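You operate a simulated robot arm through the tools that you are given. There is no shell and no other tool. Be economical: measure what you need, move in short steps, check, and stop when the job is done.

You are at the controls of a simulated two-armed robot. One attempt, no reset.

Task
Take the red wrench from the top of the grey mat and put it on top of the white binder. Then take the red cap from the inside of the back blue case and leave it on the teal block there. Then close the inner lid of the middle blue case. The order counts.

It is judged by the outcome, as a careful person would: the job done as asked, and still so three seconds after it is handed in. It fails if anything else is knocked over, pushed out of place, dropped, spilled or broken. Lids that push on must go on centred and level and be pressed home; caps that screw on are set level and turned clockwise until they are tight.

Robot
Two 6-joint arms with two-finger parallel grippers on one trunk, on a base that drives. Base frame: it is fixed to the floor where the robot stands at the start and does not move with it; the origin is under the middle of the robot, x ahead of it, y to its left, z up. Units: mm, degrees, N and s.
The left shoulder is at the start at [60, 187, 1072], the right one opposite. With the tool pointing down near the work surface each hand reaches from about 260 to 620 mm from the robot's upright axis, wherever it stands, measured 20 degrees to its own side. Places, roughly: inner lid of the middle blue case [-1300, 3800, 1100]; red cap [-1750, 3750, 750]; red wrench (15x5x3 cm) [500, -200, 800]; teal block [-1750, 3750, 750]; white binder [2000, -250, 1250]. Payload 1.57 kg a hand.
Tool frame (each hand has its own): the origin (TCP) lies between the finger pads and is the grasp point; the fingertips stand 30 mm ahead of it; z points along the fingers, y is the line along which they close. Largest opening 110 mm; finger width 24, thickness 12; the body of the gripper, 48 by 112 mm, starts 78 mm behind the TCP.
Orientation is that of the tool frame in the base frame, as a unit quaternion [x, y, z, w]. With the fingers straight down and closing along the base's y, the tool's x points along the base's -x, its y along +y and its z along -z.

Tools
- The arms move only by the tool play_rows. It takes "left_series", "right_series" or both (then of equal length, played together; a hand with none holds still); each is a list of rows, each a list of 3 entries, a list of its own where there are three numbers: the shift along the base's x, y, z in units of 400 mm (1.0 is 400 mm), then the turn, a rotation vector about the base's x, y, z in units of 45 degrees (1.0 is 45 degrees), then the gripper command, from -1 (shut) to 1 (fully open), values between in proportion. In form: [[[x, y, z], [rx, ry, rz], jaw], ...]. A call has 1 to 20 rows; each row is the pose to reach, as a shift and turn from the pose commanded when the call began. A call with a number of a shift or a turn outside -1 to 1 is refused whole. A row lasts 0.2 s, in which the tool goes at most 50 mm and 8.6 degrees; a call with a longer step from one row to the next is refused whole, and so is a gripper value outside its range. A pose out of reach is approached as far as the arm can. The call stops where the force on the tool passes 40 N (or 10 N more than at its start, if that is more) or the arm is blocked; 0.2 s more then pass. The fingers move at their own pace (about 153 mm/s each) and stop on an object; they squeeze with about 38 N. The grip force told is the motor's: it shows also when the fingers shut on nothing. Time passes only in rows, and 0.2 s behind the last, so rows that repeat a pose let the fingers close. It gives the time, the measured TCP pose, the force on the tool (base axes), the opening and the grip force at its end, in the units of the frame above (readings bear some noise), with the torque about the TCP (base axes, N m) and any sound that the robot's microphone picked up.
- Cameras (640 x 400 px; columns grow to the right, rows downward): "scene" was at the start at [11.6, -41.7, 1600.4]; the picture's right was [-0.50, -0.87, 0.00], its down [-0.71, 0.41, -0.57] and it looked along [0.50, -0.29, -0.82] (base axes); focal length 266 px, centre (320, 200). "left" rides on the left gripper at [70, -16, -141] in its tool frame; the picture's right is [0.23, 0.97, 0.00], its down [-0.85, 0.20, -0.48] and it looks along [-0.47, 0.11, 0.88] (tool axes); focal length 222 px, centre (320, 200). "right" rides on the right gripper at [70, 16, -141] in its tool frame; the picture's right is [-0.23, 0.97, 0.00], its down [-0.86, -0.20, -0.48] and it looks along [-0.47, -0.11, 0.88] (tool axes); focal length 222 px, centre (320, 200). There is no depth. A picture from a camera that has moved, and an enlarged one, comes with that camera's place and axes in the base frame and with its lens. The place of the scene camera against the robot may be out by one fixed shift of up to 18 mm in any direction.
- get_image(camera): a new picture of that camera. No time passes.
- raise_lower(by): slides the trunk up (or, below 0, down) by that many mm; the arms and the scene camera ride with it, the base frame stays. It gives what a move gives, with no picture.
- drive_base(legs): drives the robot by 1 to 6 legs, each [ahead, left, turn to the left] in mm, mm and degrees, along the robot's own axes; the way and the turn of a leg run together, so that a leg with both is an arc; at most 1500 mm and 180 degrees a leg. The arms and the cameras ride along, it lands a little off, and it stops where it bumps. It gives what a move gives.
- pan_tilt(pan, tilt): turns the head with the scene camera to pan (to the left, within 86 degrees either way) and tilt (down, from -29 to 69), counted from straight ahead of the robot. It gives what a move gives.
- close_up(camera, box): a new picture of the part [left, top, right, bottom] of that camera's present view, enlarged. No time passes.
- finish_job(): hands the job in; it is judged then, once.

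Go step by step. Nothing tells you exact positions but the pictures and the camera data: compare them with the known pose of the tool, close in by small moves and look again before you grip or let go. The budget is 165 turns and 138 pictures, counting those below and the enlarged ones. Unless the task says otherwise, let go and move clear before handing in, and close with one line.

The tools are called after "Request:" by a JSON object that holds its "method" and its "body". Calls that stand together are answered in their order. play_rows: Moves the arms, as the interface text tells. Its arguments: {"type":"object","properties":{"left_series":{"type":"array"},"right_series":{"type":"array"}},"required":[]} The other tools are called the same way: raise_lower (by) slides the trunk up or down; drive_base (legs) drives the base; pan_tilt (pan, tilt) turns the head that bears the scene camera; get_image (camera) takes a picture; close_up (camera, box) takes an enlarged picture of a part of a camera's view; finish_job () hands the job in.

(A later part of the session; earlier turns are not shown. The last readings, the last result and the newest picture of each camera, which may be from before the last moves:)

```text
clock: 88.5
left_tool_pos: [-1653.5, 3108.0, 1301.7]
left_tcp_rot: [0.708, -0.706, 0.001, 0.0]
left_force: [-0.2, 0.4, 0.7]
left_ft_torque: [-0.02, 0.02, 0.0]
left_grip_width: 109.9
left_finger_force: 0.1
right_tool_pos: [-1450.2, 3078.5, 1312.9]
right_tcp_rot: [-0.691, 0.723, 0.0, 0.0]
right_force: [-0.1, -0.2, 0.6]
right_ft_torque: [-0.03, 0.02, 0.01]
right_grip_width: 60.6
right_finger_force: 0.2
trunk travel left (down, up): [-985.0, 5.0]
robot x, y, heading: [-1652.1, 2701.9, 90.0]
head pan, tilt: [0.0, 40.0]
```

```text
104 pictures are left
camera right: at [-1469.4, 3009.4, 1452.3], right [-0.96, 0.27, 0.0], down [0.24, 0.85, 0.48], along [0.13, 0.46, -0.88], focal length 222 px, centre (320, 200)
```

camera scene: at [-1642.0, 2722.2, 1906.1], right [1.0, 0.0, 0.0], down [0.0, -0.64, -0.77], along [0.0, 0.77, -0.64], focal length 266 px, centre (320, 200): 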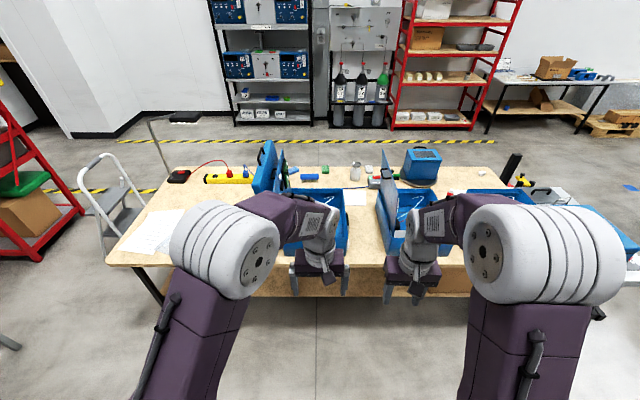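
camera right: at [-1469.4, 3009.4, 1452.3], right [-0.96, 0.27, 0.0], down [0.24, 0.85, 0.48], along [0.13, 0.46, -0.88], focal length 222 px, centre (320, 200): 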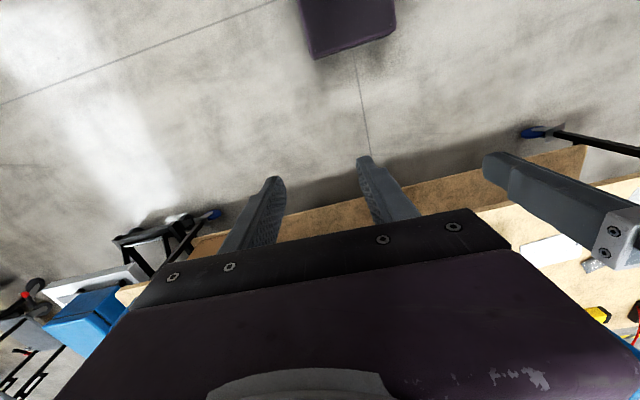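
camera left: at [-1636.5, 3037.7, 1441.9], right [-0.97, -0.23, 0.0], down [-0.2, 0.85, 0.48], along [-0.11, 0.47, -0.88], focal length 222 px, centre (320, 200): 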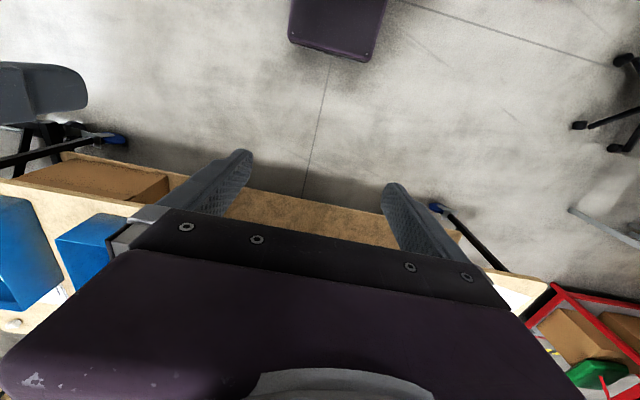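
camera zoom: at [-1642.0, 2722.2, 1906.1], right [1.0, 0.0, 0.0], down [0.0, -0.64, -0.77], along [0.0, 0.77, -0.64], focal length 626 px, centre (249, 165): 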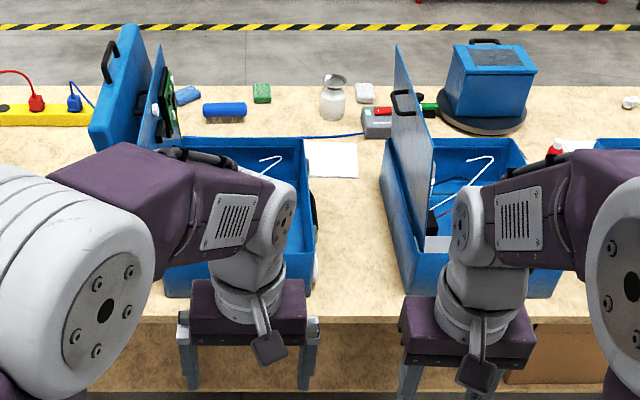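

The arms block the view into the cases. I spread and draw both hands back, then look again.

Request:
{"method": "play_rows", "body": {"left_series": [[[-0.1, -0.05, 0], [0, 0, 0], 1], [[-0.2, -0.1, 0], [0, 0, 0], 1], [[-0.3, -0.15, 0], [0, 0, 0], 1], [[-0.4, -0.2, 0], [0, 0, 0], 1], [[-0.5, -0.25, 0], [0, 0, 0], 1], [[-0.6, -0.28, 0], [0, 0, 0], 1], [[-0.65, -0.3, 0], [0, 0, 0], 1]], "right_series": [[[0.03, -0.03, 0], [0, 0, 0], 0.1], [[0.06, -0.06, 0], [0, 0, 0], 0.1], [[0.09, -0.09, 0], [0, 0, 0], 0.1], [[0.12, -0.12, 0], [0, 0, 0], 0.1], [[0.15, -0.15, 0], [0, 0, 0], 0.1], [[0.18, -0.18, 0], [0, 0, 0], 0.1], [[0.2, -0.2, 0], [0, 0, 0], 0.1]]}}

Request:
{"method": "drive_base", "body": {"legs": [[250, 0, 0]]}}

Request:
{"method": "pan_tilt", "body": {"pan": 0, "tilt": 48}}

Request:
{"method": "get_image", "body": {"camera": "scene"}}

```text
clock: 90.1
left_tool_pos: [-1913.5, 2989.2, 1301.1]
left_tcp_rot: [-0.707, 0.707, 0.0, 0.0]
left_force: [-0.3, 0.2, -0.7]
left_ft_torque: [0.0, -0.01, 0.01]
left_grip_width: 110.2
left_finger_force: 0.0
right_tool_pos: [-1370.1, 2996.9, 1312.5]
right_tcp_rot: [-0.69, 0.723, -0.001, 0.0]
right_force: [-1.2, 0.3, -0.7]
right_ft_torque: [-0.02, -0.02, 0.0]
right_grip_width: 60.4
right_finger_force: 0.1
trunk travel left (down, up): [-985.0, 5.0]
robot x, y, heading: [-1653.8, 2706.0, 90.0]
head pan, tilt: [0.0, 40.0]
```

```text
clock: 92.0
left_tool_pos: [-1916.8, 3235.9, 1301.0]
left_tcp_rot: [0.709, -0.705, -0.001, -0.001]
left_force: [-0.1, -0.5, 0.5]
left_ft_torque: [0.07, 0.0, -0.03]
left_grip_width: 109.8
left_finger_force: 0.1
right_tool_pos: [-1373.4, 3246.1, 1312.9]
right_tcp_rot: [-0.693, 0.721, 0.002, 0.001]
right_force: [-0.7, 0.0, 0.1]
right_ft_torque: [0.05, -0.01, -0.01]
right_grip_width: 60.7
right_finger_force: 0.0
trunk travel left (down, up): [-985.0, 5.0]
robot x, y, heading: [-1651.6, 2956.9, 90.3]
head pan, tilt: [0.0, 40.0]
```

```text
clock: 92.7
left_tool_pos: [-1917.5, 3237.3, 1301.2]
left_tcp_rot: [0.709, -0.705, -0.001, -0.001]
left_force: [0.0, -0.1, 0.0]
left_ft_torque: [0.0, 0.01, 0.01]
left_grip_width: 109.9
left_finger_force: 0.2
right_tool_pos: [-1374.1, 3248.7, 1310.9]
right_tcp_rot: [-0.694, 0.72, 0.001, 0.0]
right_force: [0.0, -0.5, 0.3]
right_ft_torque: [0.04, 0.01, 0.01]
right_grip_width: 60.7
right_finger_force: 0.0
trunk travel left (down, up): [-985.0, 5.0]
robot x, y, heading: [-1653.8, 2953.3, 90.4]
head pan, tilt: [0.0, 48.0]
```

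```text
103 pictures are left
camera scene: at [-1642.9, 2964.7, 1894.7], right [1.0, 0.01, 0.0], down [0.01, -0.74, -0.67], along [-0.01, 0.67, -0.74], focal length 266 px, centre (320, 200)
```

scene: 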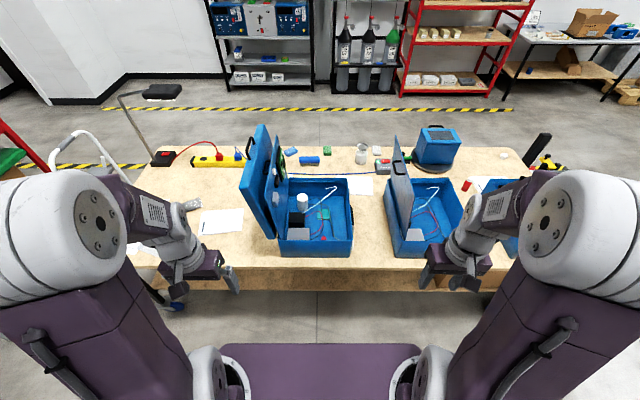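

Request:
{"method": "close_up", "body": {"camera": "scene", "box": [230, 110, 370, 270]}}

Request:
{"method": "close_up", "body": {"camera": "scene", "box": [370, 120, 480, 270]}}

```text
2.50 times, centred on (300, 190) of scene
camera zoom: at [-1642.9, 2964.7, 1894.7], right [1.0, 0.01, 0.0], down [0.01, -0.74, -0.67], along [-0.01, 0.67, -0.74], focal length 666 px, centre (370, 225)
```

zoom: 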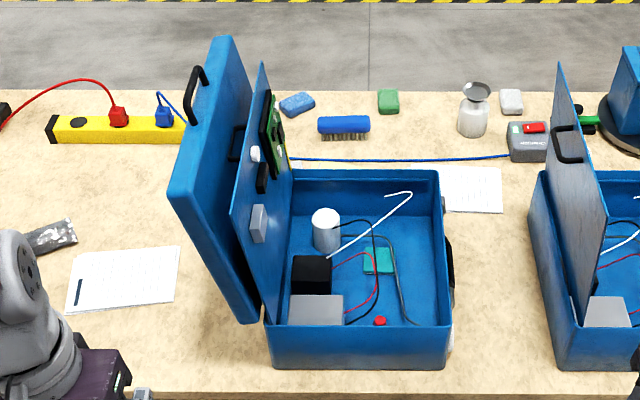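

```text
2.67 times, centred on (425, 195) of scene
camera zoom: at [-1642.9, 2964.7, 1894.7], right [1.0, 0.01, 0.0], down [0.01, -0.74, -0.67], along [-0.01, 0.67, -0.74], focal length 710 px, centre (40, 213)
```

zoom: 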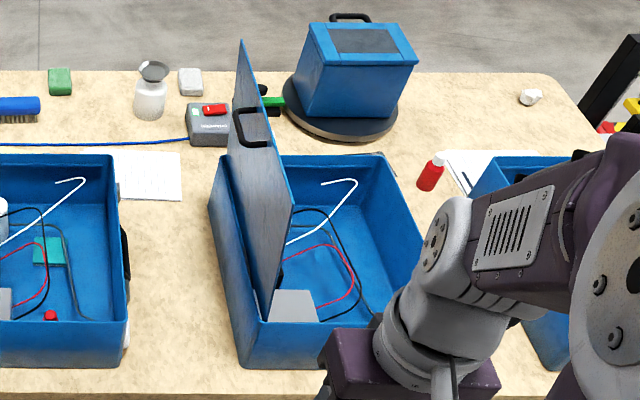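

The red cap lies on the floor of the back case near [-1635, 3712, 785]; the teal block is near [-1639, 3868]. I'll use the left hand: tuck the right hand back, then stand at x≈-1445, y≈3280.

Request:
{"method": "play_rows", "body": {"right_series": [[[0.05, -0.08, 0], [0, 0, 0], 0.1], [[0.1, -0.16, 0], [0, 0, 0], 0.1], [[0.15, -0.25, 0], [0, 0, 0], 0.1]]}}

Request:
{"method": "drive_base", "body": {"legs": [[0, -207, 0], [250, 0, 0]]}}

Request:
{"method": "get_image", "body": {"camera": "scene"}}

Request:
{"method": "get_image", "body": {"camera": "left"}}

```text
clock: 93.5
left_tool_pos: [-1916.7, 3238.6, 1300.1]
left_tcp_rot: [0.71, -0.704, 0.0, 0.0]
left_force: [0.0, -0.8, -0.3]
left_ft_torque: [0.0, 0.01, -0.03]
left_grip_width: 110.2
left_finger_force: 0.1
right_tool_pos: [-1313.7, 3146.7, 1311.3]
right_tcp_rot: [-0.694, 0.72, 0.0, 0.001]
right_force: [-0.9, -0.6, 0.8]
right_ft_torque: [0.04, 0.03, 0.0]
right_grip_width: 60.5
right_finger_force: 0.1
trunk travel left (down, up): [-985.0, 5.0]
robot x, y, heading: [-1648.4, 2953.5, 90.6]
head pan, tilt: [0.0, 48.0]
```

```text
clock: 96.5
left_tool_pos: [-1714.4, 3485.3, 1301.3]
left_tcp_rot: [0.711, -0.703, -0.002, -0.001]
left_force: [-0.3, -0.4, -0.1]
left_ft_torque: [0.02, 0.0, 0.0]
left_grip_width: 110.0
left_finger_force: 0.0
right_tool_pos: [-1111.2, 3397.0, 1313.3]
right_tcp_rot: [-0.695, 0.719, 0.002, 0.001]
right_force: [-0.6, -0.1, 0.1]
right_ft_torque: [0.06, 0.0, -0.03]
right_grip_width: 60.7
right_finger_force: 0.1
trunk travel left (down, up): [-985.0, 5.0]
robot x, y, heading: [-1448.4, 3206.6, 90.4]
head pan, tilt: [0.0, 48.0]
```

```text
100 pictures are left
camera scene: at [-1439.9, 3211.6, 1894.7], right [1.0, 0.01, 0.0], down [0.01, -0.74, -0.67], along [-0.01, 0.67, -0.74], focal length 266 px, centre (320, 200)
```

scene: 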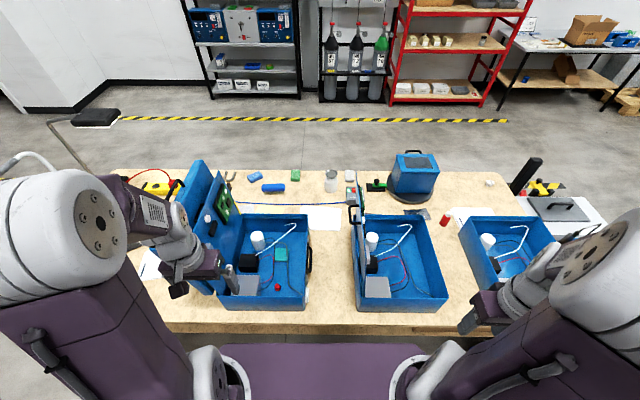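

```text
99 pictures are left
camera left: at [-1697.6, 3413.2, 1442.0], right [-0.97, -0.24, 0.0], down [-0.21, 0.85, 0.48], along [-0.11, 0.47, -0.88], focal length 222 px, centre (320, 200)
```

left: 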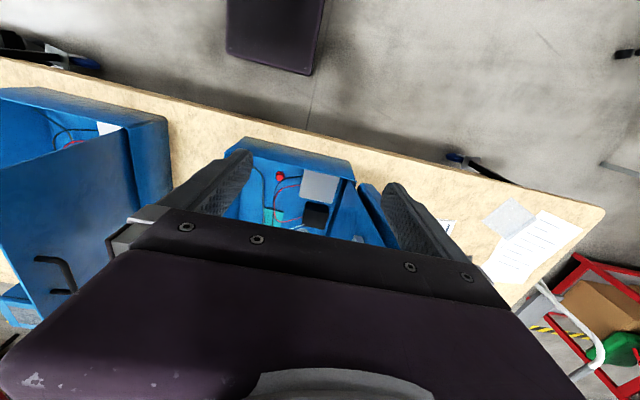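

Request:
{"method": "close_up", "body": {"camera": "scene", "box": [210, 200, 320, 320]}}

Request:
{"method": "close_up", "body": {"camera": "left", "box": [220, 130, 400, 250]}}

```text
3.33 times, centred on (265, 260) of scene
camera zoom: at [-1439.9, 3211.6, 1894.7], right [1.0, 0.01, 0.0], down [0.01, -0.74, -0.67], along [-0.01, 0.67, -0.74], focal length 887 px, centre (503, 0)
```

zoom: 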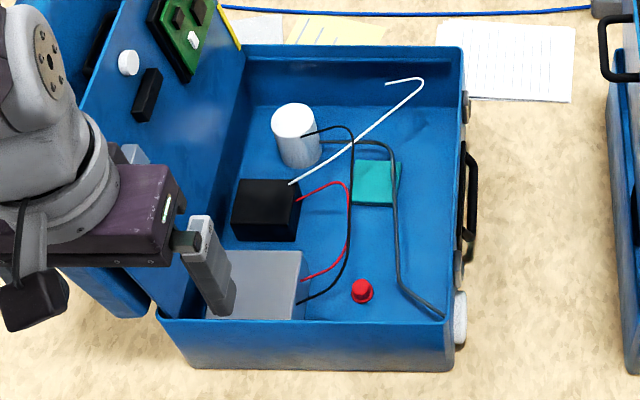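

```text
3.33 times, centred on (310, 190) of left
camera zoom: at [-1697.6, 3413.2, 1442.0], right [-0.97, -0.24, 0.0], down [-0.21, 0.85, 0.48], along [-0.11, 0.47, -0.88], focal length 740 px, centre (353, 233)
```

zoom: 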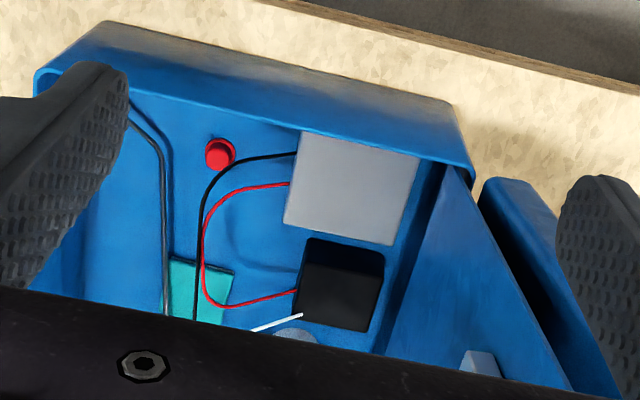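

The cap is a small brimmed one at about [-1635, 3711, 778]; wires arch over part of the teal block. I bring the left hand high above the case for a top view.

Request:
{"method": "play_rows", "body": {"left_series": [[[0.06, 0.08, 0], [0, 0, 0], 1], [[0.12, 0.16, 0], [0, 0, 0], 1], [[0.18, 0.26, 0], [0, 0, 0], 0.5], [[0.185, 0.36, 0], [0, 0, 0], 0], [[0.185, 0.46, 0], [0, 0, 0], 0], [[0.185, 0.54, 0], [0, 0, 0], 0], [[0.185, 0.54, 0], [0, 0, 0], 0]]}}

Request:
{"method": "get_image", "body": {"camera": "left"}}

Request:
{"method": "close_up", "body": {"camera": "left", "box": [220, 60, 440, 220]}}

```text
clock: 98.1
left_tool_pos: [-1639.9, 3705.7, 1297.4]
left_tcp_rot: [0.71, -0.704, 0.0, 0.0]
left_force: [-0.2, -1.0, 1.0]
left_ft_torque: [0.0, -0.06, 0.02]
left_grip_width: 55.0
left_finger_force: 0.0
right_tool_pos: [-1109.6, 3402.1, 1312.7]
right_tcp_rot: [-0.695, 0.719, 0.0, 0.0]
right_force: [0.3, 0.0, 0.3]
right_ft_torque: [0.02, 0.02, -0.01]
right_grip_width: 60.4
right_finger_force: 0.0
trunk travel left (down, up): [-985.0, 5.0]
robot x, y, heading: [-1444.4, 3205.3, 90.9]
head pan, tilt: [0.0, 48.0]
```

```text
96 pictures are left
camera left: at [-1622.4, 3636.0, 1439.0], right [-0.97, -0.24, 0.0], down [-0.21, 0.85, 0.48], along [-0.11, 0.46, -0.88], focal length 222 px, centre (320, 200)
```

left: 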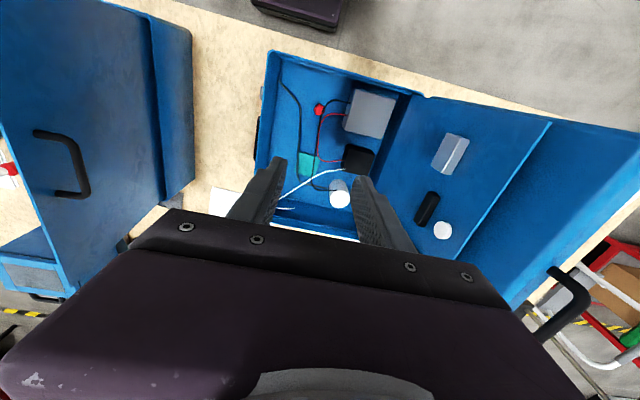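

```text
2.50 times, centred on (330, 140) of left
camera zoom: at [-1622.4, 3636.0, 1439.0], right [-0.97, -0.24, 0.0], down [-0.21, 0.85, 0.48], along [-0.11, 0.46, -0.88], focal length 555 px, centre (295, 350)
```

zoom: 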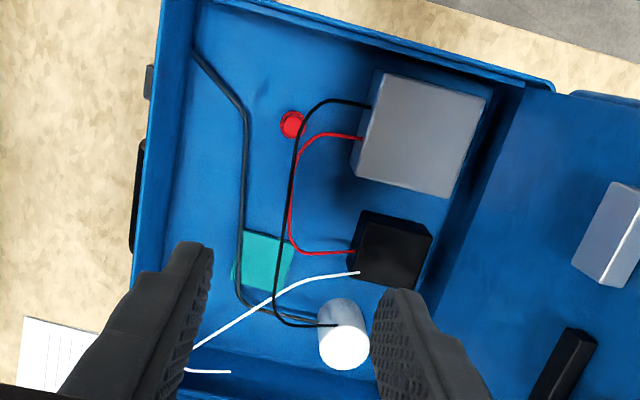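

Mapped: cap at (-1635.5, 3709), teal block x -1666…-1604, y 3836…3903, with wires arching at x≈-1646 up to z≈890. I'll approach with the left hand closing along y and leaning away from the wires (tilt 25°). First drive 75 mm closer and turn the hand.

Request:
{"method": "drive_base", "body": {"legs": [[75, 0, 0]]}}

Request:
{"method": "play_rows", "body": {"left_series": [[[0.02, -0.03, 0], [0, 0, -0.18], 0], [[0.04, -0.06, 0], [0, 0, -0.36], 0], [[0.06, -0.1, 0], [0, 0, -0.54], 0], [[0.08, -0.14, 0], [0, 0, -0.72], 0], [[0.1, -0.18, 0], [0, 0, -0.9], 0], [[0.1, -0.18, 0], [0, 0, -1], 0]]}}

Request:
{"method": "play_rows", "body": {"left_series": [[[0, 0, 0], [0, 0, -0.18], 0], [[0, 0, 0], [0, 0, -0.36], 0], [[0, 0, 0], [0, 0, -0.54], 0], [[0, 0, 0], [0, 0, -0.72], 0], [[0, 0, 0], [0, 0, -0.9], 0], [[0, 0, 0], [0, 0, -1], 0]]}}

```text
clock: 99.2
left_tool_pos: [-1639.6, 3769.0, 1303.9]
left_tcp_rot: [0.712, -0.702, -0.003, -0.004]
left_force: [-0.4, -1.5, 0.0]
left_ft_torque: [0.14, -0.03, 0.0]
left_grip_width: 55.0
left_finger_force: 0.0
right_tool_pos: [-1111.1, 3464.7, 1314.7]
right_tcp_rot: [-0.695, 0.719, 0.004, 0.004]
right_force: [0.2, -0.9, -0.1]
right_ft_torque: [0.1, -0.01, 0.0]
right_grip_width: 60.4
right_finger_force: 0.1
trunk travel left (down, up): [-985.0, 5.0]
robot x, y, heading: [-1445.8, 3278.6, 90.4]
head pan, tilt: [0.0, 48.0]
```

```text
clock: 100.5
left_tool_pos: [-1600.5, 3706.1, 1297.4]
left_tcp_rot: [-0.387, 0.922, 0.001, -0.001]
left_force: [0.7, 0.4, 0.2]
left_ft_torque: [-0.01, -0.02, 0.0]
left_grip_width: 55.1
left_finger_force: 0.1
right_tool_pos: [-1111.5, 3474.6, 1313.6]
right_tcp_rot: [-0.695, 0.719, 0.0, 0.0]
right_force: [0.1, -0.1, 0.4]
right_ft_torque: [-0.01, -0.06, -0.02]
right_grip_width: 60.4
right_finger_force: 0.0
trunk travel left (down, up): [-985.0, 5.0]
robot x, y, heading: [-1450.6, 3281.9, 90.7]
head pan, tilt: [0.0, 48.0]
```

```text
clock: 102.0
left_tool_pos: [-1601.5, 3709.6, 1297.0]
left_tcp_rot: [-0.005, 1.0, 0.0, 0.001]
left_force: [0.8, -0.8, 0.1]
left_ft_torque: [0.0, -0.01, 0.02]
left_grip_width: 54.9
left_finger_force: 0.2
right_tool_pos: [-1111.7, 3475.9, 1311.8]
right_tcp_rot: [-0.695, 0.719, 0.0, 0.0]
right_force: [0.6, -0.1, 0.1]
right_ft_torque: [-0.01, -0.02, -0.01]
right_grip_width: 60.6
right_finger_force: 0.1
trunk travel left (down, up): [-985.0, 5.0]
robot x, y, heading: [-1449.7, 3278.9, 90.6]
head pan, tilt: [0.0, 48.0]
```

Yaw is right. Now tilt 25° and lower the trunk by 285 mm.

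Request:
{"method": "play_rows", "body": {"left_series": [[[0.02, 0, 0], [0, 0.18, 0], 0], [[0.04, 0, 0], [0, 0.36, 0], 0], [[0.06, 0, 0], [0, 0.54, 0], 0], [[0.06, 0, 0], [0, 0.556, 0], 0]]}}

Request:
{"method": "raise_lower", "body": {"by": -285}}

Request:
{"method": "get_image", "body": {"camera": "left"}}

Request:
{"method": "get_image", "body": {"camera": "scene"}}

```text
clock: 103.0
left_tool_pos: [-1577.0, 3709.9, 1298.3]
left_tcp_rot: [-0.006, 0.976, 0.002, -0.218]
left_force: [0.2, 0.1, 0.8]
left_ft_torque: [-0.01, -0.02, 0.01]
left_grip_width: 55.0
left_finger_force: 0.1
right_tool_pos: [-1111.5, 3478.2, 1311.4]
right_tcp_rot: [-0.695, 0.719, 0.0, 0.0]
right_force: [-0.1, -0.1, 0.5]
right_ft_torque: [0.0, 0.02, -0.02]
right_grip_width: 60.7
right_finger_force: 0.2
trunk travel left (down, up): [-985.0, 5.0]
robot x, y, heading: [-1450.5, 3279.4, 90.7]
head pan, tilt: [0.0, 48.0]
```

```text
clock: 105.8
left_tool_pos: [-1576.7, 3709.3, 1013.1]
left_tcp_rot: [-0.006, 0.976, 0.001, -0.216]
left_force: [-0.4, 0.7, 0.5]
left_ft_torque: [-0.02, -0.01, 0.04]
left_grip_width: 54.8
left_finger_force: 0.0
right_tool_pos: [-1110.8, 3476.4, 1027.6]
right_tcp_rot: [-0.695, 0.719, -0.001, 0.0]
right_force: [0.6, 0.1, 0.8]
right_ft_torque: [0.02, 0.0, -0.03]
right_grip_width: 60.6
right_finger_force: 0.1
trunk travel left (down, up): [-700.0, 290.0]
robot x, y, heading: [-1448.6, 3279.0, 90.6]
head pan, tilt: [0.0, 48.0]
```

```text
94 pictures are left
camera left: at [-1579.7, 3692.0, 1170.6], right [-0.22, 0.97, 0.1], down [0.97, 0.21, 0.07], along [0.05, 0.11, -0.99], focal length 222 px, centre (320, 200)
```

left: 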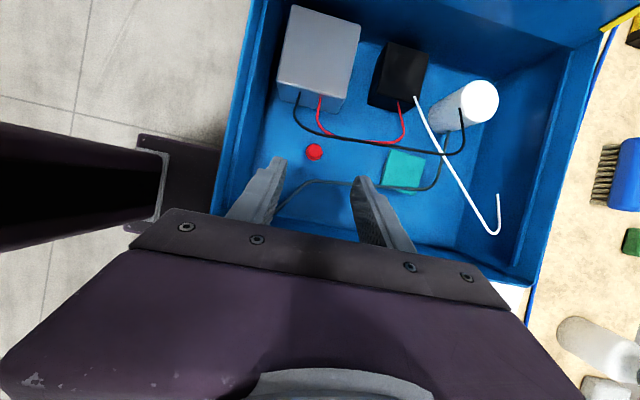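

```text
93 pictures are left
camera scene: at [-1439.7, 3293.7, 1609.6], right [1.0, 0.01, 0.0], down [0.01, -0.74, -0.67], along [-0.01, 0.67, -0.74], focal length 266 px, centre (320, 200)
```

scene: 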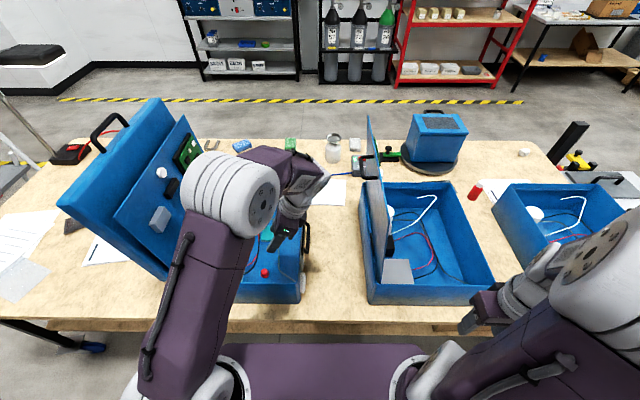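

Good view. I descend to a pre-grasp point along the tool axis, about 40 mm short, and look.

Request:
{"method": "play_rows", "body": {"left_series": [[[0, 0, -0.1], [0, 0, 0], 0], [[0, 0, -0.2], [0, 0, 0], 0], [[-0.005, -0.0025, -0.29], [0, 0, 0], 0], [[-0.035, -0.0025, -0.36], [0, 0, 0], 0], [[-0.0675, -0.0025, -0.425], [0, 0, 0], 0], [[-0.0675, -0.0025, -0.425], [0, 0, 0], 0]]}}

Request:
{"method": "get_image", "body": {"camera": "left"}}

Request:
{"method": "close_up", "body": {"camera": "scene", "box": [220, 180, 330, 310]}}

```text
clock: 106.9
left_tool_pos: [-1587.0, 3709.4, 873.1]
left_tcp_rot: [-0.006, 0.976, 0.004, -0.216]
left_force: [1.6, -2.8, 2.8]
left_ft_torque: [0.19, 0.03, -0.13]
left_grip_width: 55.1
left_finger_force: 0.1
right_tool_pos: [-1110.8, 3474.5, 1028.0]
right_tcp_rot: [-0.695, 0.719, 0.0, -0.001]
right_force: [0.2, 0.1, -0.3]
right_ft_torque: [-0.02, 0.0, 0.01]
right_grip_width: 60.6
right_finger_force: 0.2
trunk travel left (down, up): [-700.0, 290.0]
robot x, y, heading: [-1448.3, 3281.4, 90.8]
head pan, tilt: [0.0, 48.0]
stopped in row 5 (left hand): the force on the tool passed its limit at 95 N (the readings are from after the stop); the commanded pose is now the measured one
```

```text
92 pictures are left
camera left: at [-1590.3, 3690.4, 1031.1], right [-0.21, 0.97, 0.11], down [0.98, 0.21, 0.07], along [0.05, 0.12, -0.99], focal length 222 px, centre (320, 200)
```

left: 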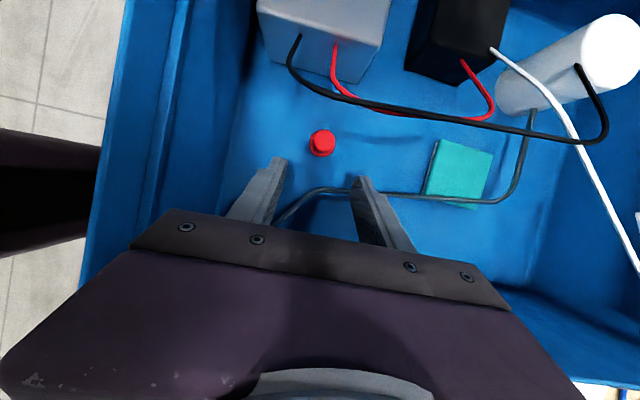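

```text
3.08 times, centred on (275, 245) of scene
camera zoom: at [-1438.7, 3290.6, 1609.6], right [1.0, 0.01, 0.0], down [0.01, -0.74, -0.67], along [-0.01, 0.67, -0.74], focal length 819 px, centre (458, 62)
```

zoom: 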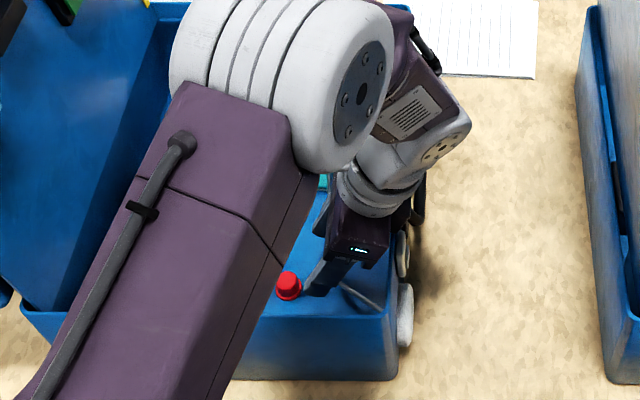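

The hand met a 95 N contact at about z=873, though nothing seems to have moved. I zoom on the area to find what touches before going on.

Request:
{"method": "close_up", "body": {"camera": "scene", "box": [265, 215, 315, 250]}}

Request:
{"method": "close_up", "body": {"camera": "scene", "box": [200, 130, 360, 320]}}

Request:
{"method": "get_image", "body": {"camera": "right"}}

```text
11.43 times, centred on (290, 232) of scene
camera zoom: at [-1438.7, 3290.6, 1609.6], right [1.0, 0.01, 0.0], down [0.01, -0.74, -0.67], along [-0.01, 0.67, -0.74], focal length 3042 px, centre (663, -171)
```

zoom: 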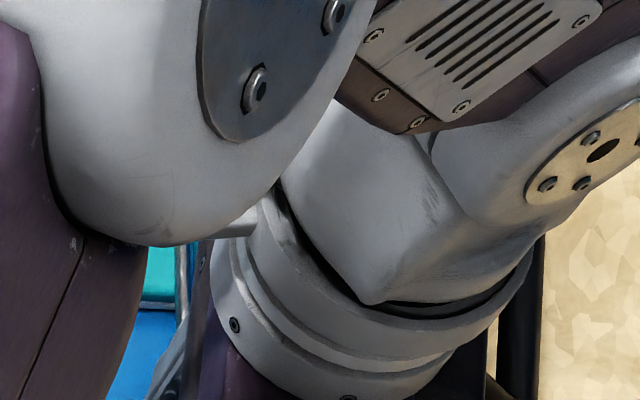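

```text
2.11 times, centred on (280, 225) of scene
camera zoom: at [-1438.7, 3290.6, 1609.6], right [1.0, 0.01, 0.0], down [0.01, -0.74, -0.67], along [-0.01, 0.67, -0.74], focal length 560 px, centre (404, 147)
```

zoom: 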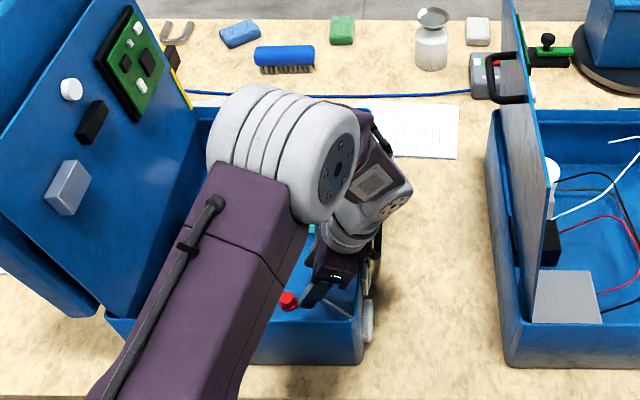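

```text
88 pictures are left
camera right: at [-1128.4, 3406.3, 1168.2], right [-0.97, 0.26, 0.0], down [0.23, 0.85, 0.48], along [0.12, 0.46, -0.88], focal length 222 px, centre (320, 200)
```

right: 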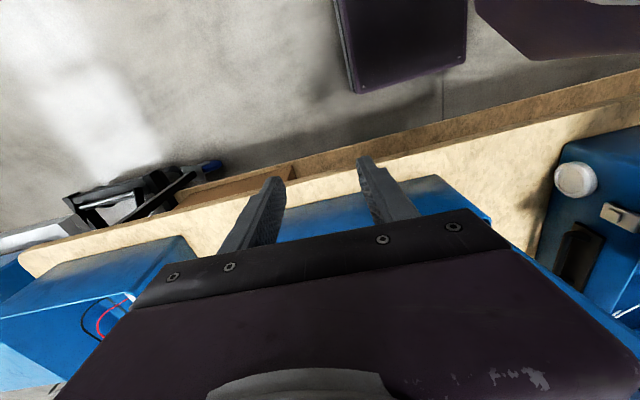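

Cause unclear; nothing has shifted. I continue very slowly a short way along the axis and watch force.

Request:
{"method": "play_rows", "body": {"left_series": [[[0, 0, 0], [0, 0, 0], 0], [[-0.003, 0, -0.0065], [0, 0, 0], 0], [[-0.006, 0, -0.013], [0, 0, 0], 0], [[-0.006, 0, -0.013], [0, 0, 0], 0]]}}

```text
clock: 107.6
left_tool_pos: [-1585.8, 3711.5, 873.7]
left_tcp_rot: [-0.006, 0.977, 0.009, -0.215]
left_force: [6.2, -8.9, 21.0]
left_ft_torque: [0.17, -1.18, -0.61]
left_grip_width: 55.2
left_finger_force: 0.1
right_tool_pos: [-1110.7, 3473.3, 1028.3]
right_tcp_rot: [-0.694, 0.72, 0.002, 0.001]
right_force: [1.2, 0.0, -0.1]
right_ft_torque: [0.02, 0.03, 0.01]
right_grip_width: 60.7
right_finger_force: 0.1
trunk travel left (down, up): [-700.0, 290.0]
robot x, y, heading: [-1447.1, 3280.9, 90.5]
head pan, tilt: [0.0, 48.0]
stopped in row 3 (left hand): the force on the tool passed its limit at 45 N (the readings are from after the stop); the commanded pose is now the measured one
```

It is the right rim: the gripper body touches it because the tilt is too large. I back up, cut the tilt to 18°, and re-approach further left.

Request:
{"method": "play_rows", "body": {"left_series": [[[-0.005, 0, 0.02], [0, 0, 0], 0], [[-0.01, -0.003, 0.08], [0, -0.05, 0], 0], [[-0.01, -0.006, 0.15], [0, -0.156, 0], 0], [[-0.01, -0.006, 0.15], [0, -0.156, 0], 0]]}}

Request:
{"method": "get_image", "body": {"camera": "left"}}

```text
clock: 108.6
left_tool_pos: [-1591.9, 3712.1, 930.9]
left_tcp_rot: [-0.006, 0.988, 0.006, -0.155]
left_force: [-1.0, -0.2, -0.4]
left_ft_torque: [0.01, 0.03, -0.02]
left_grip_width: 55.1
left_finger_force: 0.0
right_tool_pos: [-1110.8, 3477.9, 1027.3]
right_tcp_rot: [-0.694, 0.72, -0.001, 0.0]
right_force: [-0.2, -0.8, -0.3]
right_ft_torque: [-0.01, 0.01, -0.03]
right_grip_width: 60.6
right_finger_force: 0.0
trunk travel left (down, up): [-700.0, 290.0]
robot x, y, heading: [-1447.2, 3279.5, 90.8]
head pan, tilt: [0.0, 48.0]
```

```text
87 pictures are left
camera left: at [-1615.1, 3692.4, 1086.0], right [-0.23, 0.97, 0.08], down [0.96, 0.21, 0.2], along [0.17, 0.12, -0.98], focal length 222 px, centre (320, 200)
```

left: 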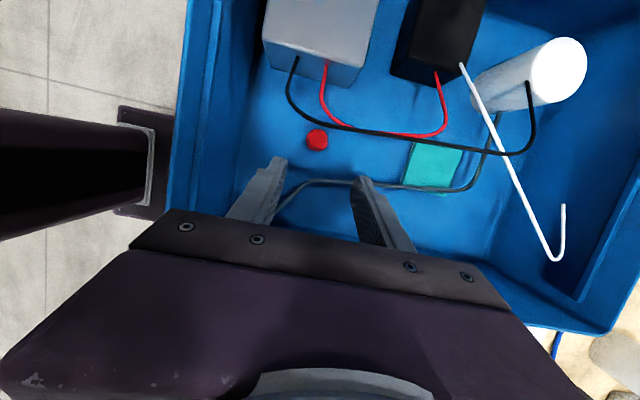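

Request:
{"method": "play_rows", "body": {"left_series": [[[-0.005, -0.004, -0.05], [0, 0, 0], 0], [[-0.02, -0.0075, -0.1], [0, 0, 0], 0], [[-0.033, -0.0075, -0.15], [0, 0, 0], 0], [[-0.045, -0.0075, -0.2025], [0, 0, 0], 0], [[-0.045, -0.0075, -0.2025], [0, 0, 0], 0]]}}

Request:
{"method": "get_image", "body": {"camera": "left"}}

Request:
{"method": "close_up", "body": {"camera": "scene", "box": [240, 230, 320, 300]}}

```text
clock: 109.8
left_tool_pos: [-1610.3, 3710.0, 850.1]
left_tcp_rot: [-0.007, 0.988, 0.007, -0.155]
left_force: [-0.3, 0.4, -0.2]
left_ft_torque: [-0.03, 0.0, 0.0]
left_grip_width: 55.2
left_finger_force: 0.1
right_tool_pos: [-1111.6, 3476.4, 1027.5]
right_tcp_rot: [-0.695, 0.719, 0.0, 0.0]
right_force: [0.4, 0.9, -0.6]
right_ft_torque: [0.01, 0.0, -0.02]
right_grip_width: 60.7
right_finger_force: 0.1
trunk travel left (down, up): [-700.0, 290.0]
robot x, y, heading: [-1444.4, 3279.9, 90.9]
head pan, tilt: [0.0, 48.0]
```

```text
86 pictures are left
camera left: at [-1633.1, 3689.4, 1006.2], right [-0.23, 0.97, 0.08], down [0.96, 0.21, 0.2], along [0.17, 0.12, -0.98], focal length 222 px, centre (320, 200)
```

left: 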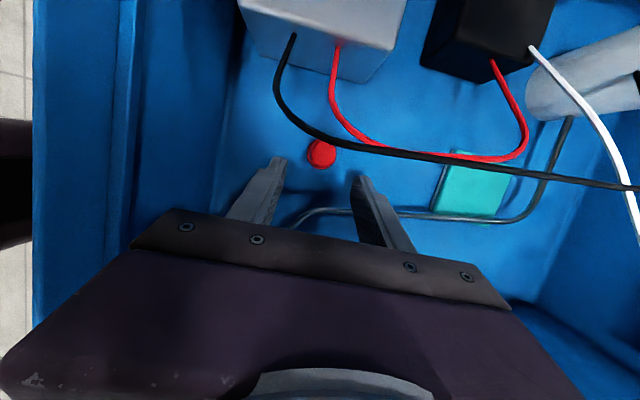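

```text
5.71 times, centred on (280, 265) of scene
camera zoom: at [-1439.4, 3293.4, 1609.6], right [1.0, 0.01, 0.0], down [0.01, -0.74, -0.67], along [-0.01, 0.67, -0.74], focal length 1521 px, centre (549, -171)
```

zoom: 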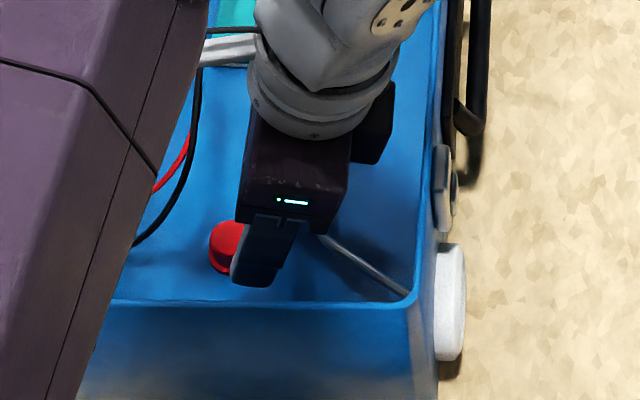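

There is a side block on the gripper, now well clear of the rim. I go down slowly toward the cap.

Request:
{"method": "play_rows", "body": {"left_series": [[[-0.018, -0.003, -0.045], [0, 0, 0], 0], [[-0.034, -0.005, -0.08], [0, 0, 0], 0], [[-0.038, -0.005, -0.09], [0, 0, 0], 0], [[-0.038, -0.005, -0.09], [0, 0, 0], 0]]}}

Request:
{"method": "close_up", "body": {"camera": "left", "box": [200, 60, 440, 230]}}

Request:
{"method": "close_up", "body": {"camera": "scene", "box": [250, 230, 310, 290]}}

```text
clock: 110.8
left_tool_pos: [-1623.9, 3706.3, 817.2]
left_tcp_rot: [-0.006, 0.988, 0.009, -0.156]
left_force: [3.1, 1.6, 32.6]
left_ft_torque: [-0.87, -0.19, 0.2]
left_grip_width: 53.3
left_finger_force: 0.0
right_tool_pos: [-1109.7, 3475.3, 1028.1]
right_tcp_rot: [-0.695, 0.719, 0.001, 0.0]
right_force: [0.9, -0.6, -0.5]
right_ft_torque: [-0.02, -0.01, -0.02]
right_grip_width: 60.3
right_finger_force: 0.0
trunk travel left (down, up): [-700.0, 290.0]
robot x, y, heading: [-1447.4, 3281.2, 90.7]
head pan, tilt: [0.0, 48.0]
```

```text
2.35 times, centred on (320, 145) of left
camera zoom: at [-1646.5, 3685.5, 972.2], right [-0.23, 0.97, 0.09], down [0.96, 0.21, 0.2], along [0.17, 0.13, -0.98], focal length 523 px, centre (320, 329)
```

zoom: 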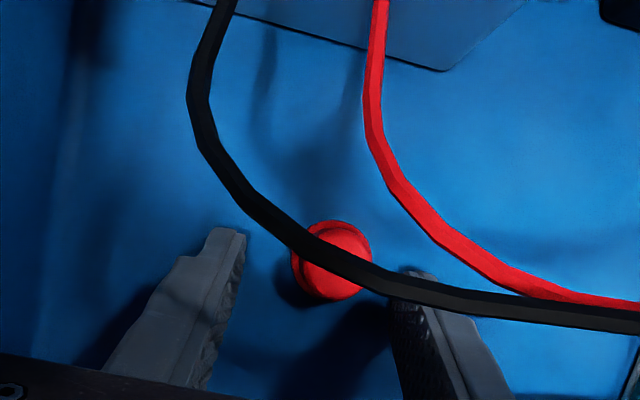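

```text
6.67 times, centred on (280, 260) of scene
camera zoom: at [-1437.4, 3290.5, 1610.2], right [1.0, 0.01, 0.0], down [0.01, -0.74, -0.67], along [-0.01, 0.67, -0.74], focal length 1775 px, centre (587, -200)
```

zoom: 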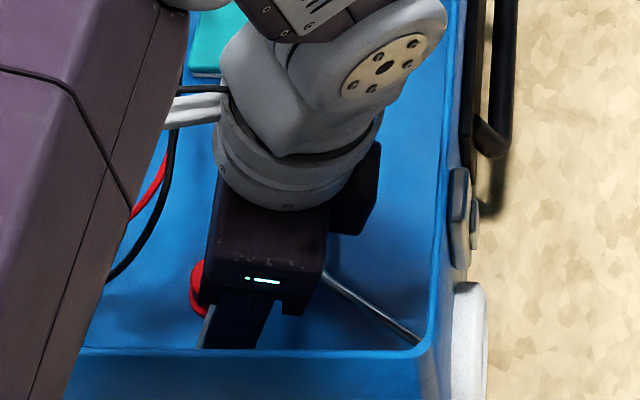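

The near finger touched the floor (z≈785). I lift 3 mm, shift 6 mm toward the cap, and close slowly.

Request:
{"method": "play_rows", "body": {"left_series": [[[0, 0, 0.012], [0, 0, 0], 0], [[-0.008, 0.004, 0.012], [0, 0, 0], 0], [[-0.015, 0.006, 0.012], [0, 0, 0], 0], [[-0.015, 0.006, 0.012], [0, 0, 0], 0]]}}

Request:
{"method": "close_up", "body": {"camera": "left", "box": [200, 60, 440, 230]}}

```text
clock: 111.8
left_tool_pos: [-1631.1, 3709.4, 817.9]
left_tcp_rot: [-0.007, 0.988, 0.007, -0.154]
left_force: [0.1, 0.6, 0.2]
left_ft_torque: [-0.06, -0.03, -0.03]
left_grip_width: 55.0
left_finger_force: 0.1
right_tool_pos: [-1110.8, 3477.6, 1029.1]
right_tcp_rot: [-0.695, 0.719, 0.0, 0.0]
right_force: [0.2, 0.1, -0.6]
right_ft_torque: [0.0, 0.04, -0.01]
right_grip_width: 60.7
right_finger_force: 0.0
trunk travel left (down, up): [-700.0, 290.0]
robot x, y, heading: [-1447.2, 3281.0, 91.0]
head pan, tilt: [0.0, 48.0]
```

```text
2.35 times, centred on (320, 145) of left
camera zoom: at [-1654.1, 3688.8, 974.3], right [-0.23, 0.97, 0.08], down [0.96, 0.21, 0.2], along [0.17, 0.12, -0.98], focal length 523 px, centre (320, 329)
```

zoom: 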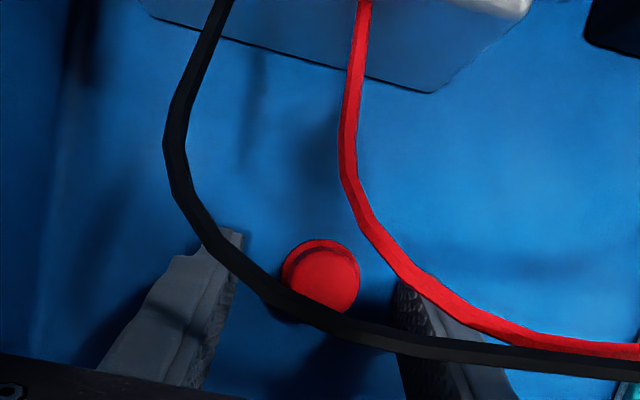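

Cap is centred between the fingertips. Closing.

Request:
{"method": "play_rows", "body": {"left_series": [[[0, 0, 0], [0, 0, 0], -0.2], [[0, 0, 0], [0, 0, 0], -0.4], [[0, 0, 0], [0, 0, 0], -0.6], [[0, 0, 0], [0, 0, 0], -1], [[0, 0, 0], [0, 0, 0], -1]]}}

Request:
{"method": "close_up", "body": {"camera": "left", "box": [200, 60, 440, 230]}}

```text
clock: 113.0
left_tool_pos: [-1631.4, 3709.8, 820.0]
left_tcp_rot: [-0.007, 0.988, 0.007, -0.155]
left_force: [-0.6, 1.0, 1.1]
left_ft_torque: [-0.01, 0.02, -0.03]
left_grip_width: 17.1
left_finger_force: 32.6
right_tool_pos: [-1111.4, 3477.1, 1027.9]
right_tcp_rot: [-0.695, 0.719, -0.001, 0.0]
right_force: [0.2, 0.0, 0.2]
right_ft_torque: [0.0, -0.06, 0.03]
right_grip_width: 60.7
right_finger_force: 0.3
trunk travel left (down, up): [-700.0, 290.0]
robot x, y, heading: [-1448.3, 3280.0, 90.9]
head pan, tilt: [0.0, 48.0]
```

```text
2.35 times, centred on (320, 145) of left
camera zoom: at [-1653.8, 3688.8, 974.5], right [-0.23, 0.97, 0.08], down [0.96, 0.21, 0.2], along [0.17, 0.12, -0.98], focal length 523 px, centre (320, 329)
```

zoom: 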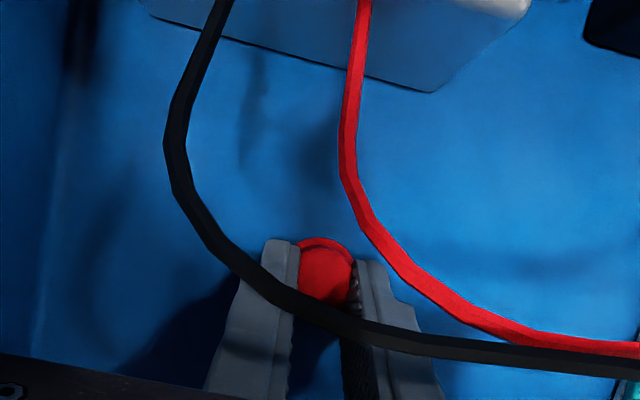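

Gripped (17 mm on the dome). I lift out along the tool axis.

Request:
{"method": "play_rows", "body": {"left_series": [[[0.004, 0, 0.0125], [0, 0, 0], -1], [[0.016, 0, 0.05], [0, 0, 0], -1], [[0.033, 0, 0.1], [0, 0, 0], -1], [[0.05, 0, 0.155], [0, 0, 0], -1], [[0.068, 0, 0.21], [0, 0, 0], -1], [[0.085, 0, 0.265], [0, 0, 0], -1], [[0.092, 0, 0.3], [0, 0, 0], -1], [[0.092, 0, 0.3], [0, 0, 0], -1]]}}

Request:
{"method": "get_image", "body": {"camera": "left"}}

```text
clock: 114.8
left_tool_pos: [-1595.3, 3709.1, 939.8]
left_tcp_rot: [-0.006, 0.988, 0.006, -0.154]
left_force: [0.6, 0.2, -0.6]
left_ft_torque: [0.01, 0.0, 0.01]
left_grip_width: 17.7
left_finger_force: 32.6
right_tool_pos: [-1111.0, 3476.4, 1028.6]
right_tcp_rot: [-0.694, 0.72, 0.0, -0.001]
right_force: [0.6, -1.2, 0.9]
right_ft_torque: [0.0, -0.01, 0.0]
right_grip_width: 60.6
right_finger_force: 0.1
trunk travel left (down, up): [-700.0, 290.0]
robot x, y, heading: [-1449.0, 3279.7, 90.8]
head pan, tilt: [0.0, 48.0]
```

```text
80 pictures are left
camera left: at [-1617.4, 3689.1, 1095.2], right [-0.23, 0.97, 0.08], down [0.96, 0.21, 0.2], along [0.17, 0.12, -0.98], focal length 222 px, centre (320, 200)
```

left: 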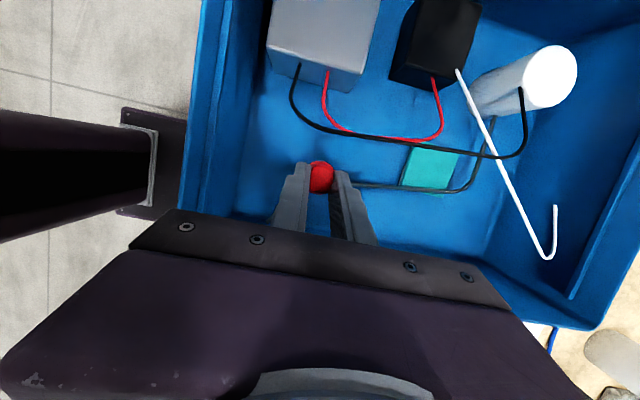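

Triangulating again, the white rod rises diagonally over the teal block (about z 912 above it), so I'll turn the hand a further -66° to run parallel to it and lean toward the robot. First raise and rotate.

Request:
{"method": "play_rows", "body": {"left_series": [[[0, 0.02, 0.06], [0, 0, -0.15], -1], [[0, 0.05, 0.12], [0, 0, -0.33], -1], [[-0.005, 0.08, 0.17], [0, 0, -0.5], -1], [[-0.01, 0.1, 0.17], [0, 0, -0.67], -1], [[-0.015, 0.1, 0.17], [0, 0, -0.75], -1], [[-0.015, 0.1, 0.17], [0, 0, -0.75], -1]]}}

Request:
{"method": "play_rows", "body": {"left_series": [[[0, 0, 0], [0, 0, -0.17], -1], [[0, 0, 0], [0, 0, -0.34], -1], [[0, 0, 0], [0, 0, -0.52], -1], [[0, 0, 0], [0, 0, -0.717], -1], [[0, 0, 0], [0, 0, -0.717], -1]]}}

Request:
{"method": "get_image", "body": {"camera": "left"}}

Request:
{"method": "get_image", "body": {"camera": "scene"}}

```text
clock: 116.2
left_tool_pos: [-1600.9, 3750.0, 1006.2]
left_tcp_rot: [0.281, 0.947, 0.051, -0.147]
left_force: [-0.4, 0.1, -0.4]
left_ft_torque: [-0.01, 0.0, -0.01]
left_grip_width: 21.9
left_finger_force: 34.9
right_tool_pos: [-1111.2, 3475.4, 1027.9]
right_tcp_rot: [-0.694, 0.72, 0.0, -0.001]
right_force: [-0.2, -0.2, -0.4]
right_ft_torque: [-0.02, 0.0, 0.0]
right_grip_width: 60.6
right_finger_force: 0.1
trunk travel left (down, up): [-700.0, 290.0]
robot x, y, heading: [-1447.4, 3279.1, 90.7]
head pan, tilt: [0.0, 48.0]
```

```text
refused: row 4 steps farther than a row can; nothing moved
```

```text
79 pictures are left
camera left: at [-1630.0, 3745.1, 1163.0], right [0.35, 0.93, 0.08], down [0.91, -0.36, 0.2], along [0.21, 0.01, -0.98], focal length 222 px, centre (320, 200)
```

left: 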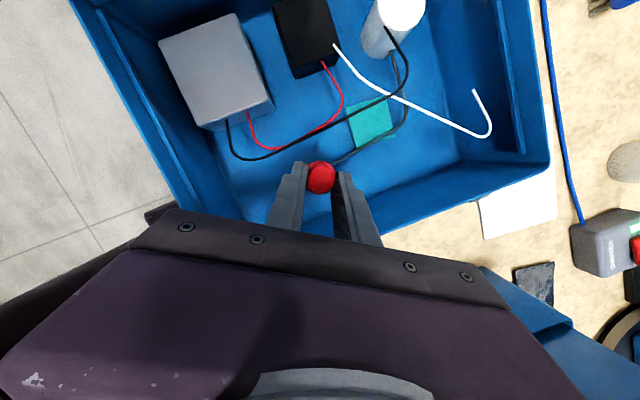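

```text
78 pictures are left
camera scene: at [-1439.5, 3293.8, 1609.6], right [1.0, 0.01, 0.0], down [0.01, -0.74, -0.67], along [-0.01, 0.67, -0.74], focal length 266 px, centre (320, 200)
```

scene: 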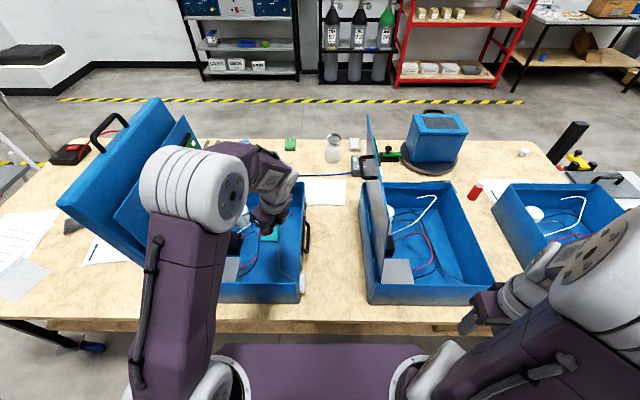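

Request:
{"method": "close_up", "body": {"camera": "left", "box": [260, 130, 380, 220]}}

Request:
{"method": "close_up", "body": {"camera": "left", "box": [200, 0, 500, 190]}}

```text
4.44 times, centred on (320, 175) of left
camera zoom: at [-1630.0, 3745.1, 1163.0], right [0.35, 0.93, 0.08], down [0.91, -0.36, 0.2], along [0.21, 0.01, -0.98], focal length 987 px, centre (320, 311)
```

zoom: 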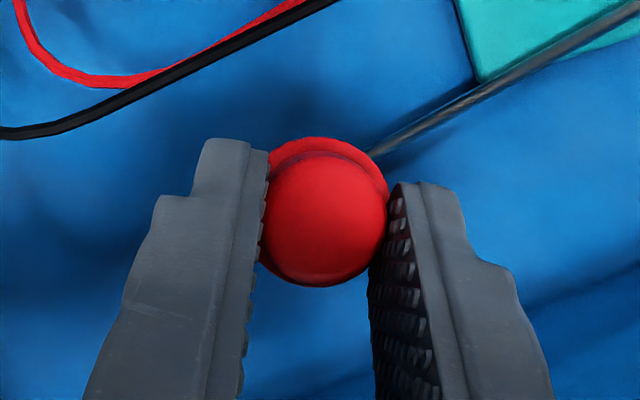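

```text
2.11 times, centred on (350, 95) of left
camera zoom: at [-1630.0, 3745.1, 1163.0], right [0.35, 0.93, 0.08], down [0.91, -0.36, 0.2], along [0.21, 0.01, -0.98], focal length 468 px, centre (257, 421)
```

zoom: 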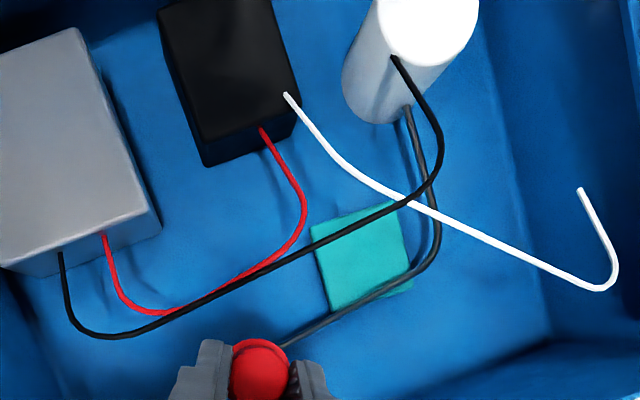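

The cap is held upright and centred. A total turn of -40° clears the rod and the wires best; I'll target cap centre (-1632, 3852) on the near part of the teal block. Move to pre-place point.

Request:
{"method": "play_rows", "body": {"left_series": [[[0.003, 0.07, 0], [0, 0, -0.07], -1], [[0.006, 0.13, 0], [0, 0, -0.144], -1], [[0.01, 0.183, -0.02], [0, 0, -0.144], -1], [[0.01, 0.183, -0.09], [0, 0, -0.144], -1], [[0.01, 0.183, -0.155], [0, 0, -0.144], -1], [[0.01, 0.183, -0.155], [0, 0, -0.144], -1]]}}

Request:
{"method": "get_image", "body": {"camera": "left"}}

Request:
{"method": "close_up", "body": {"camera": "scene", "box": [220, 170, 320, 300]}}

```text
clock: 117.6
left_tool_pos: [-1595.4, 3821.9, 945.5]
left_tcp_rot: [0.335, 0.929, 0.06, -0.143]
left_force: [-0.6, 0.7, -0.2]
left_ft_torque: [0.02, -0.04, -0.04]
left_grip_width: 22.1
left_finger_force: 34.8
right_tool_pos: [-1110.5, 3477.0, 1027.1]
right_tcp_rot: [-0.694, 0.72, 0.0, 0.0]
right_force: [-0.5, -0.2, 0.1]
right_ft_torque: [-0.01, 0.02, 0.02]
right_grip_width: 60.6
right_finger_force: 0.1
trunk travel left (down, up): [-700.0, 290.0]
robot x, y, heading: [-1448.7, 3282.3, 90.5]
head pan, tilt: [0.0, 48.0]
```

```text
75 pictures are left
camera left: at [-1625.8, 3822.0, 1100.4], right [0.45, 0.89, 0.08], down [0.87, -0.46, 0.2], along [0.21, -0.02, -0.98], focal length 222 px, centre (320, 200)
```

left: 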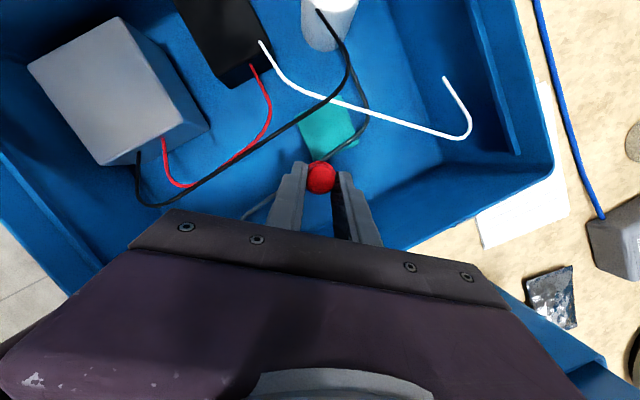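

```text
3.08 times, centred on (270, 235) of scene
camera zoom: at [-1439.5, 3293.6, 1609.6], right [1.0, 0.01, 0.0], down [0.01, -0.74, -0.67], along [-0.01, 0.67, -0.74], focal length 819 px, centre (474, 92)
```

zoom: 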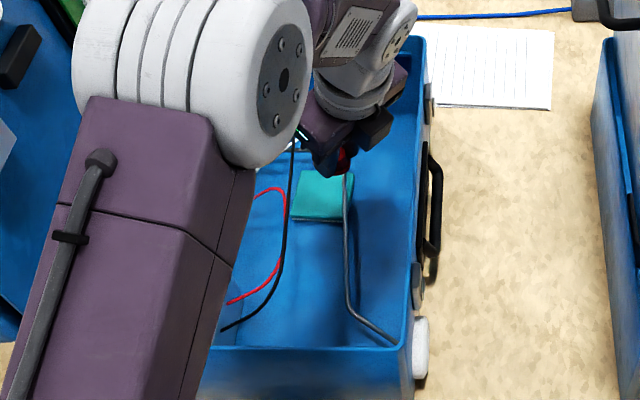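

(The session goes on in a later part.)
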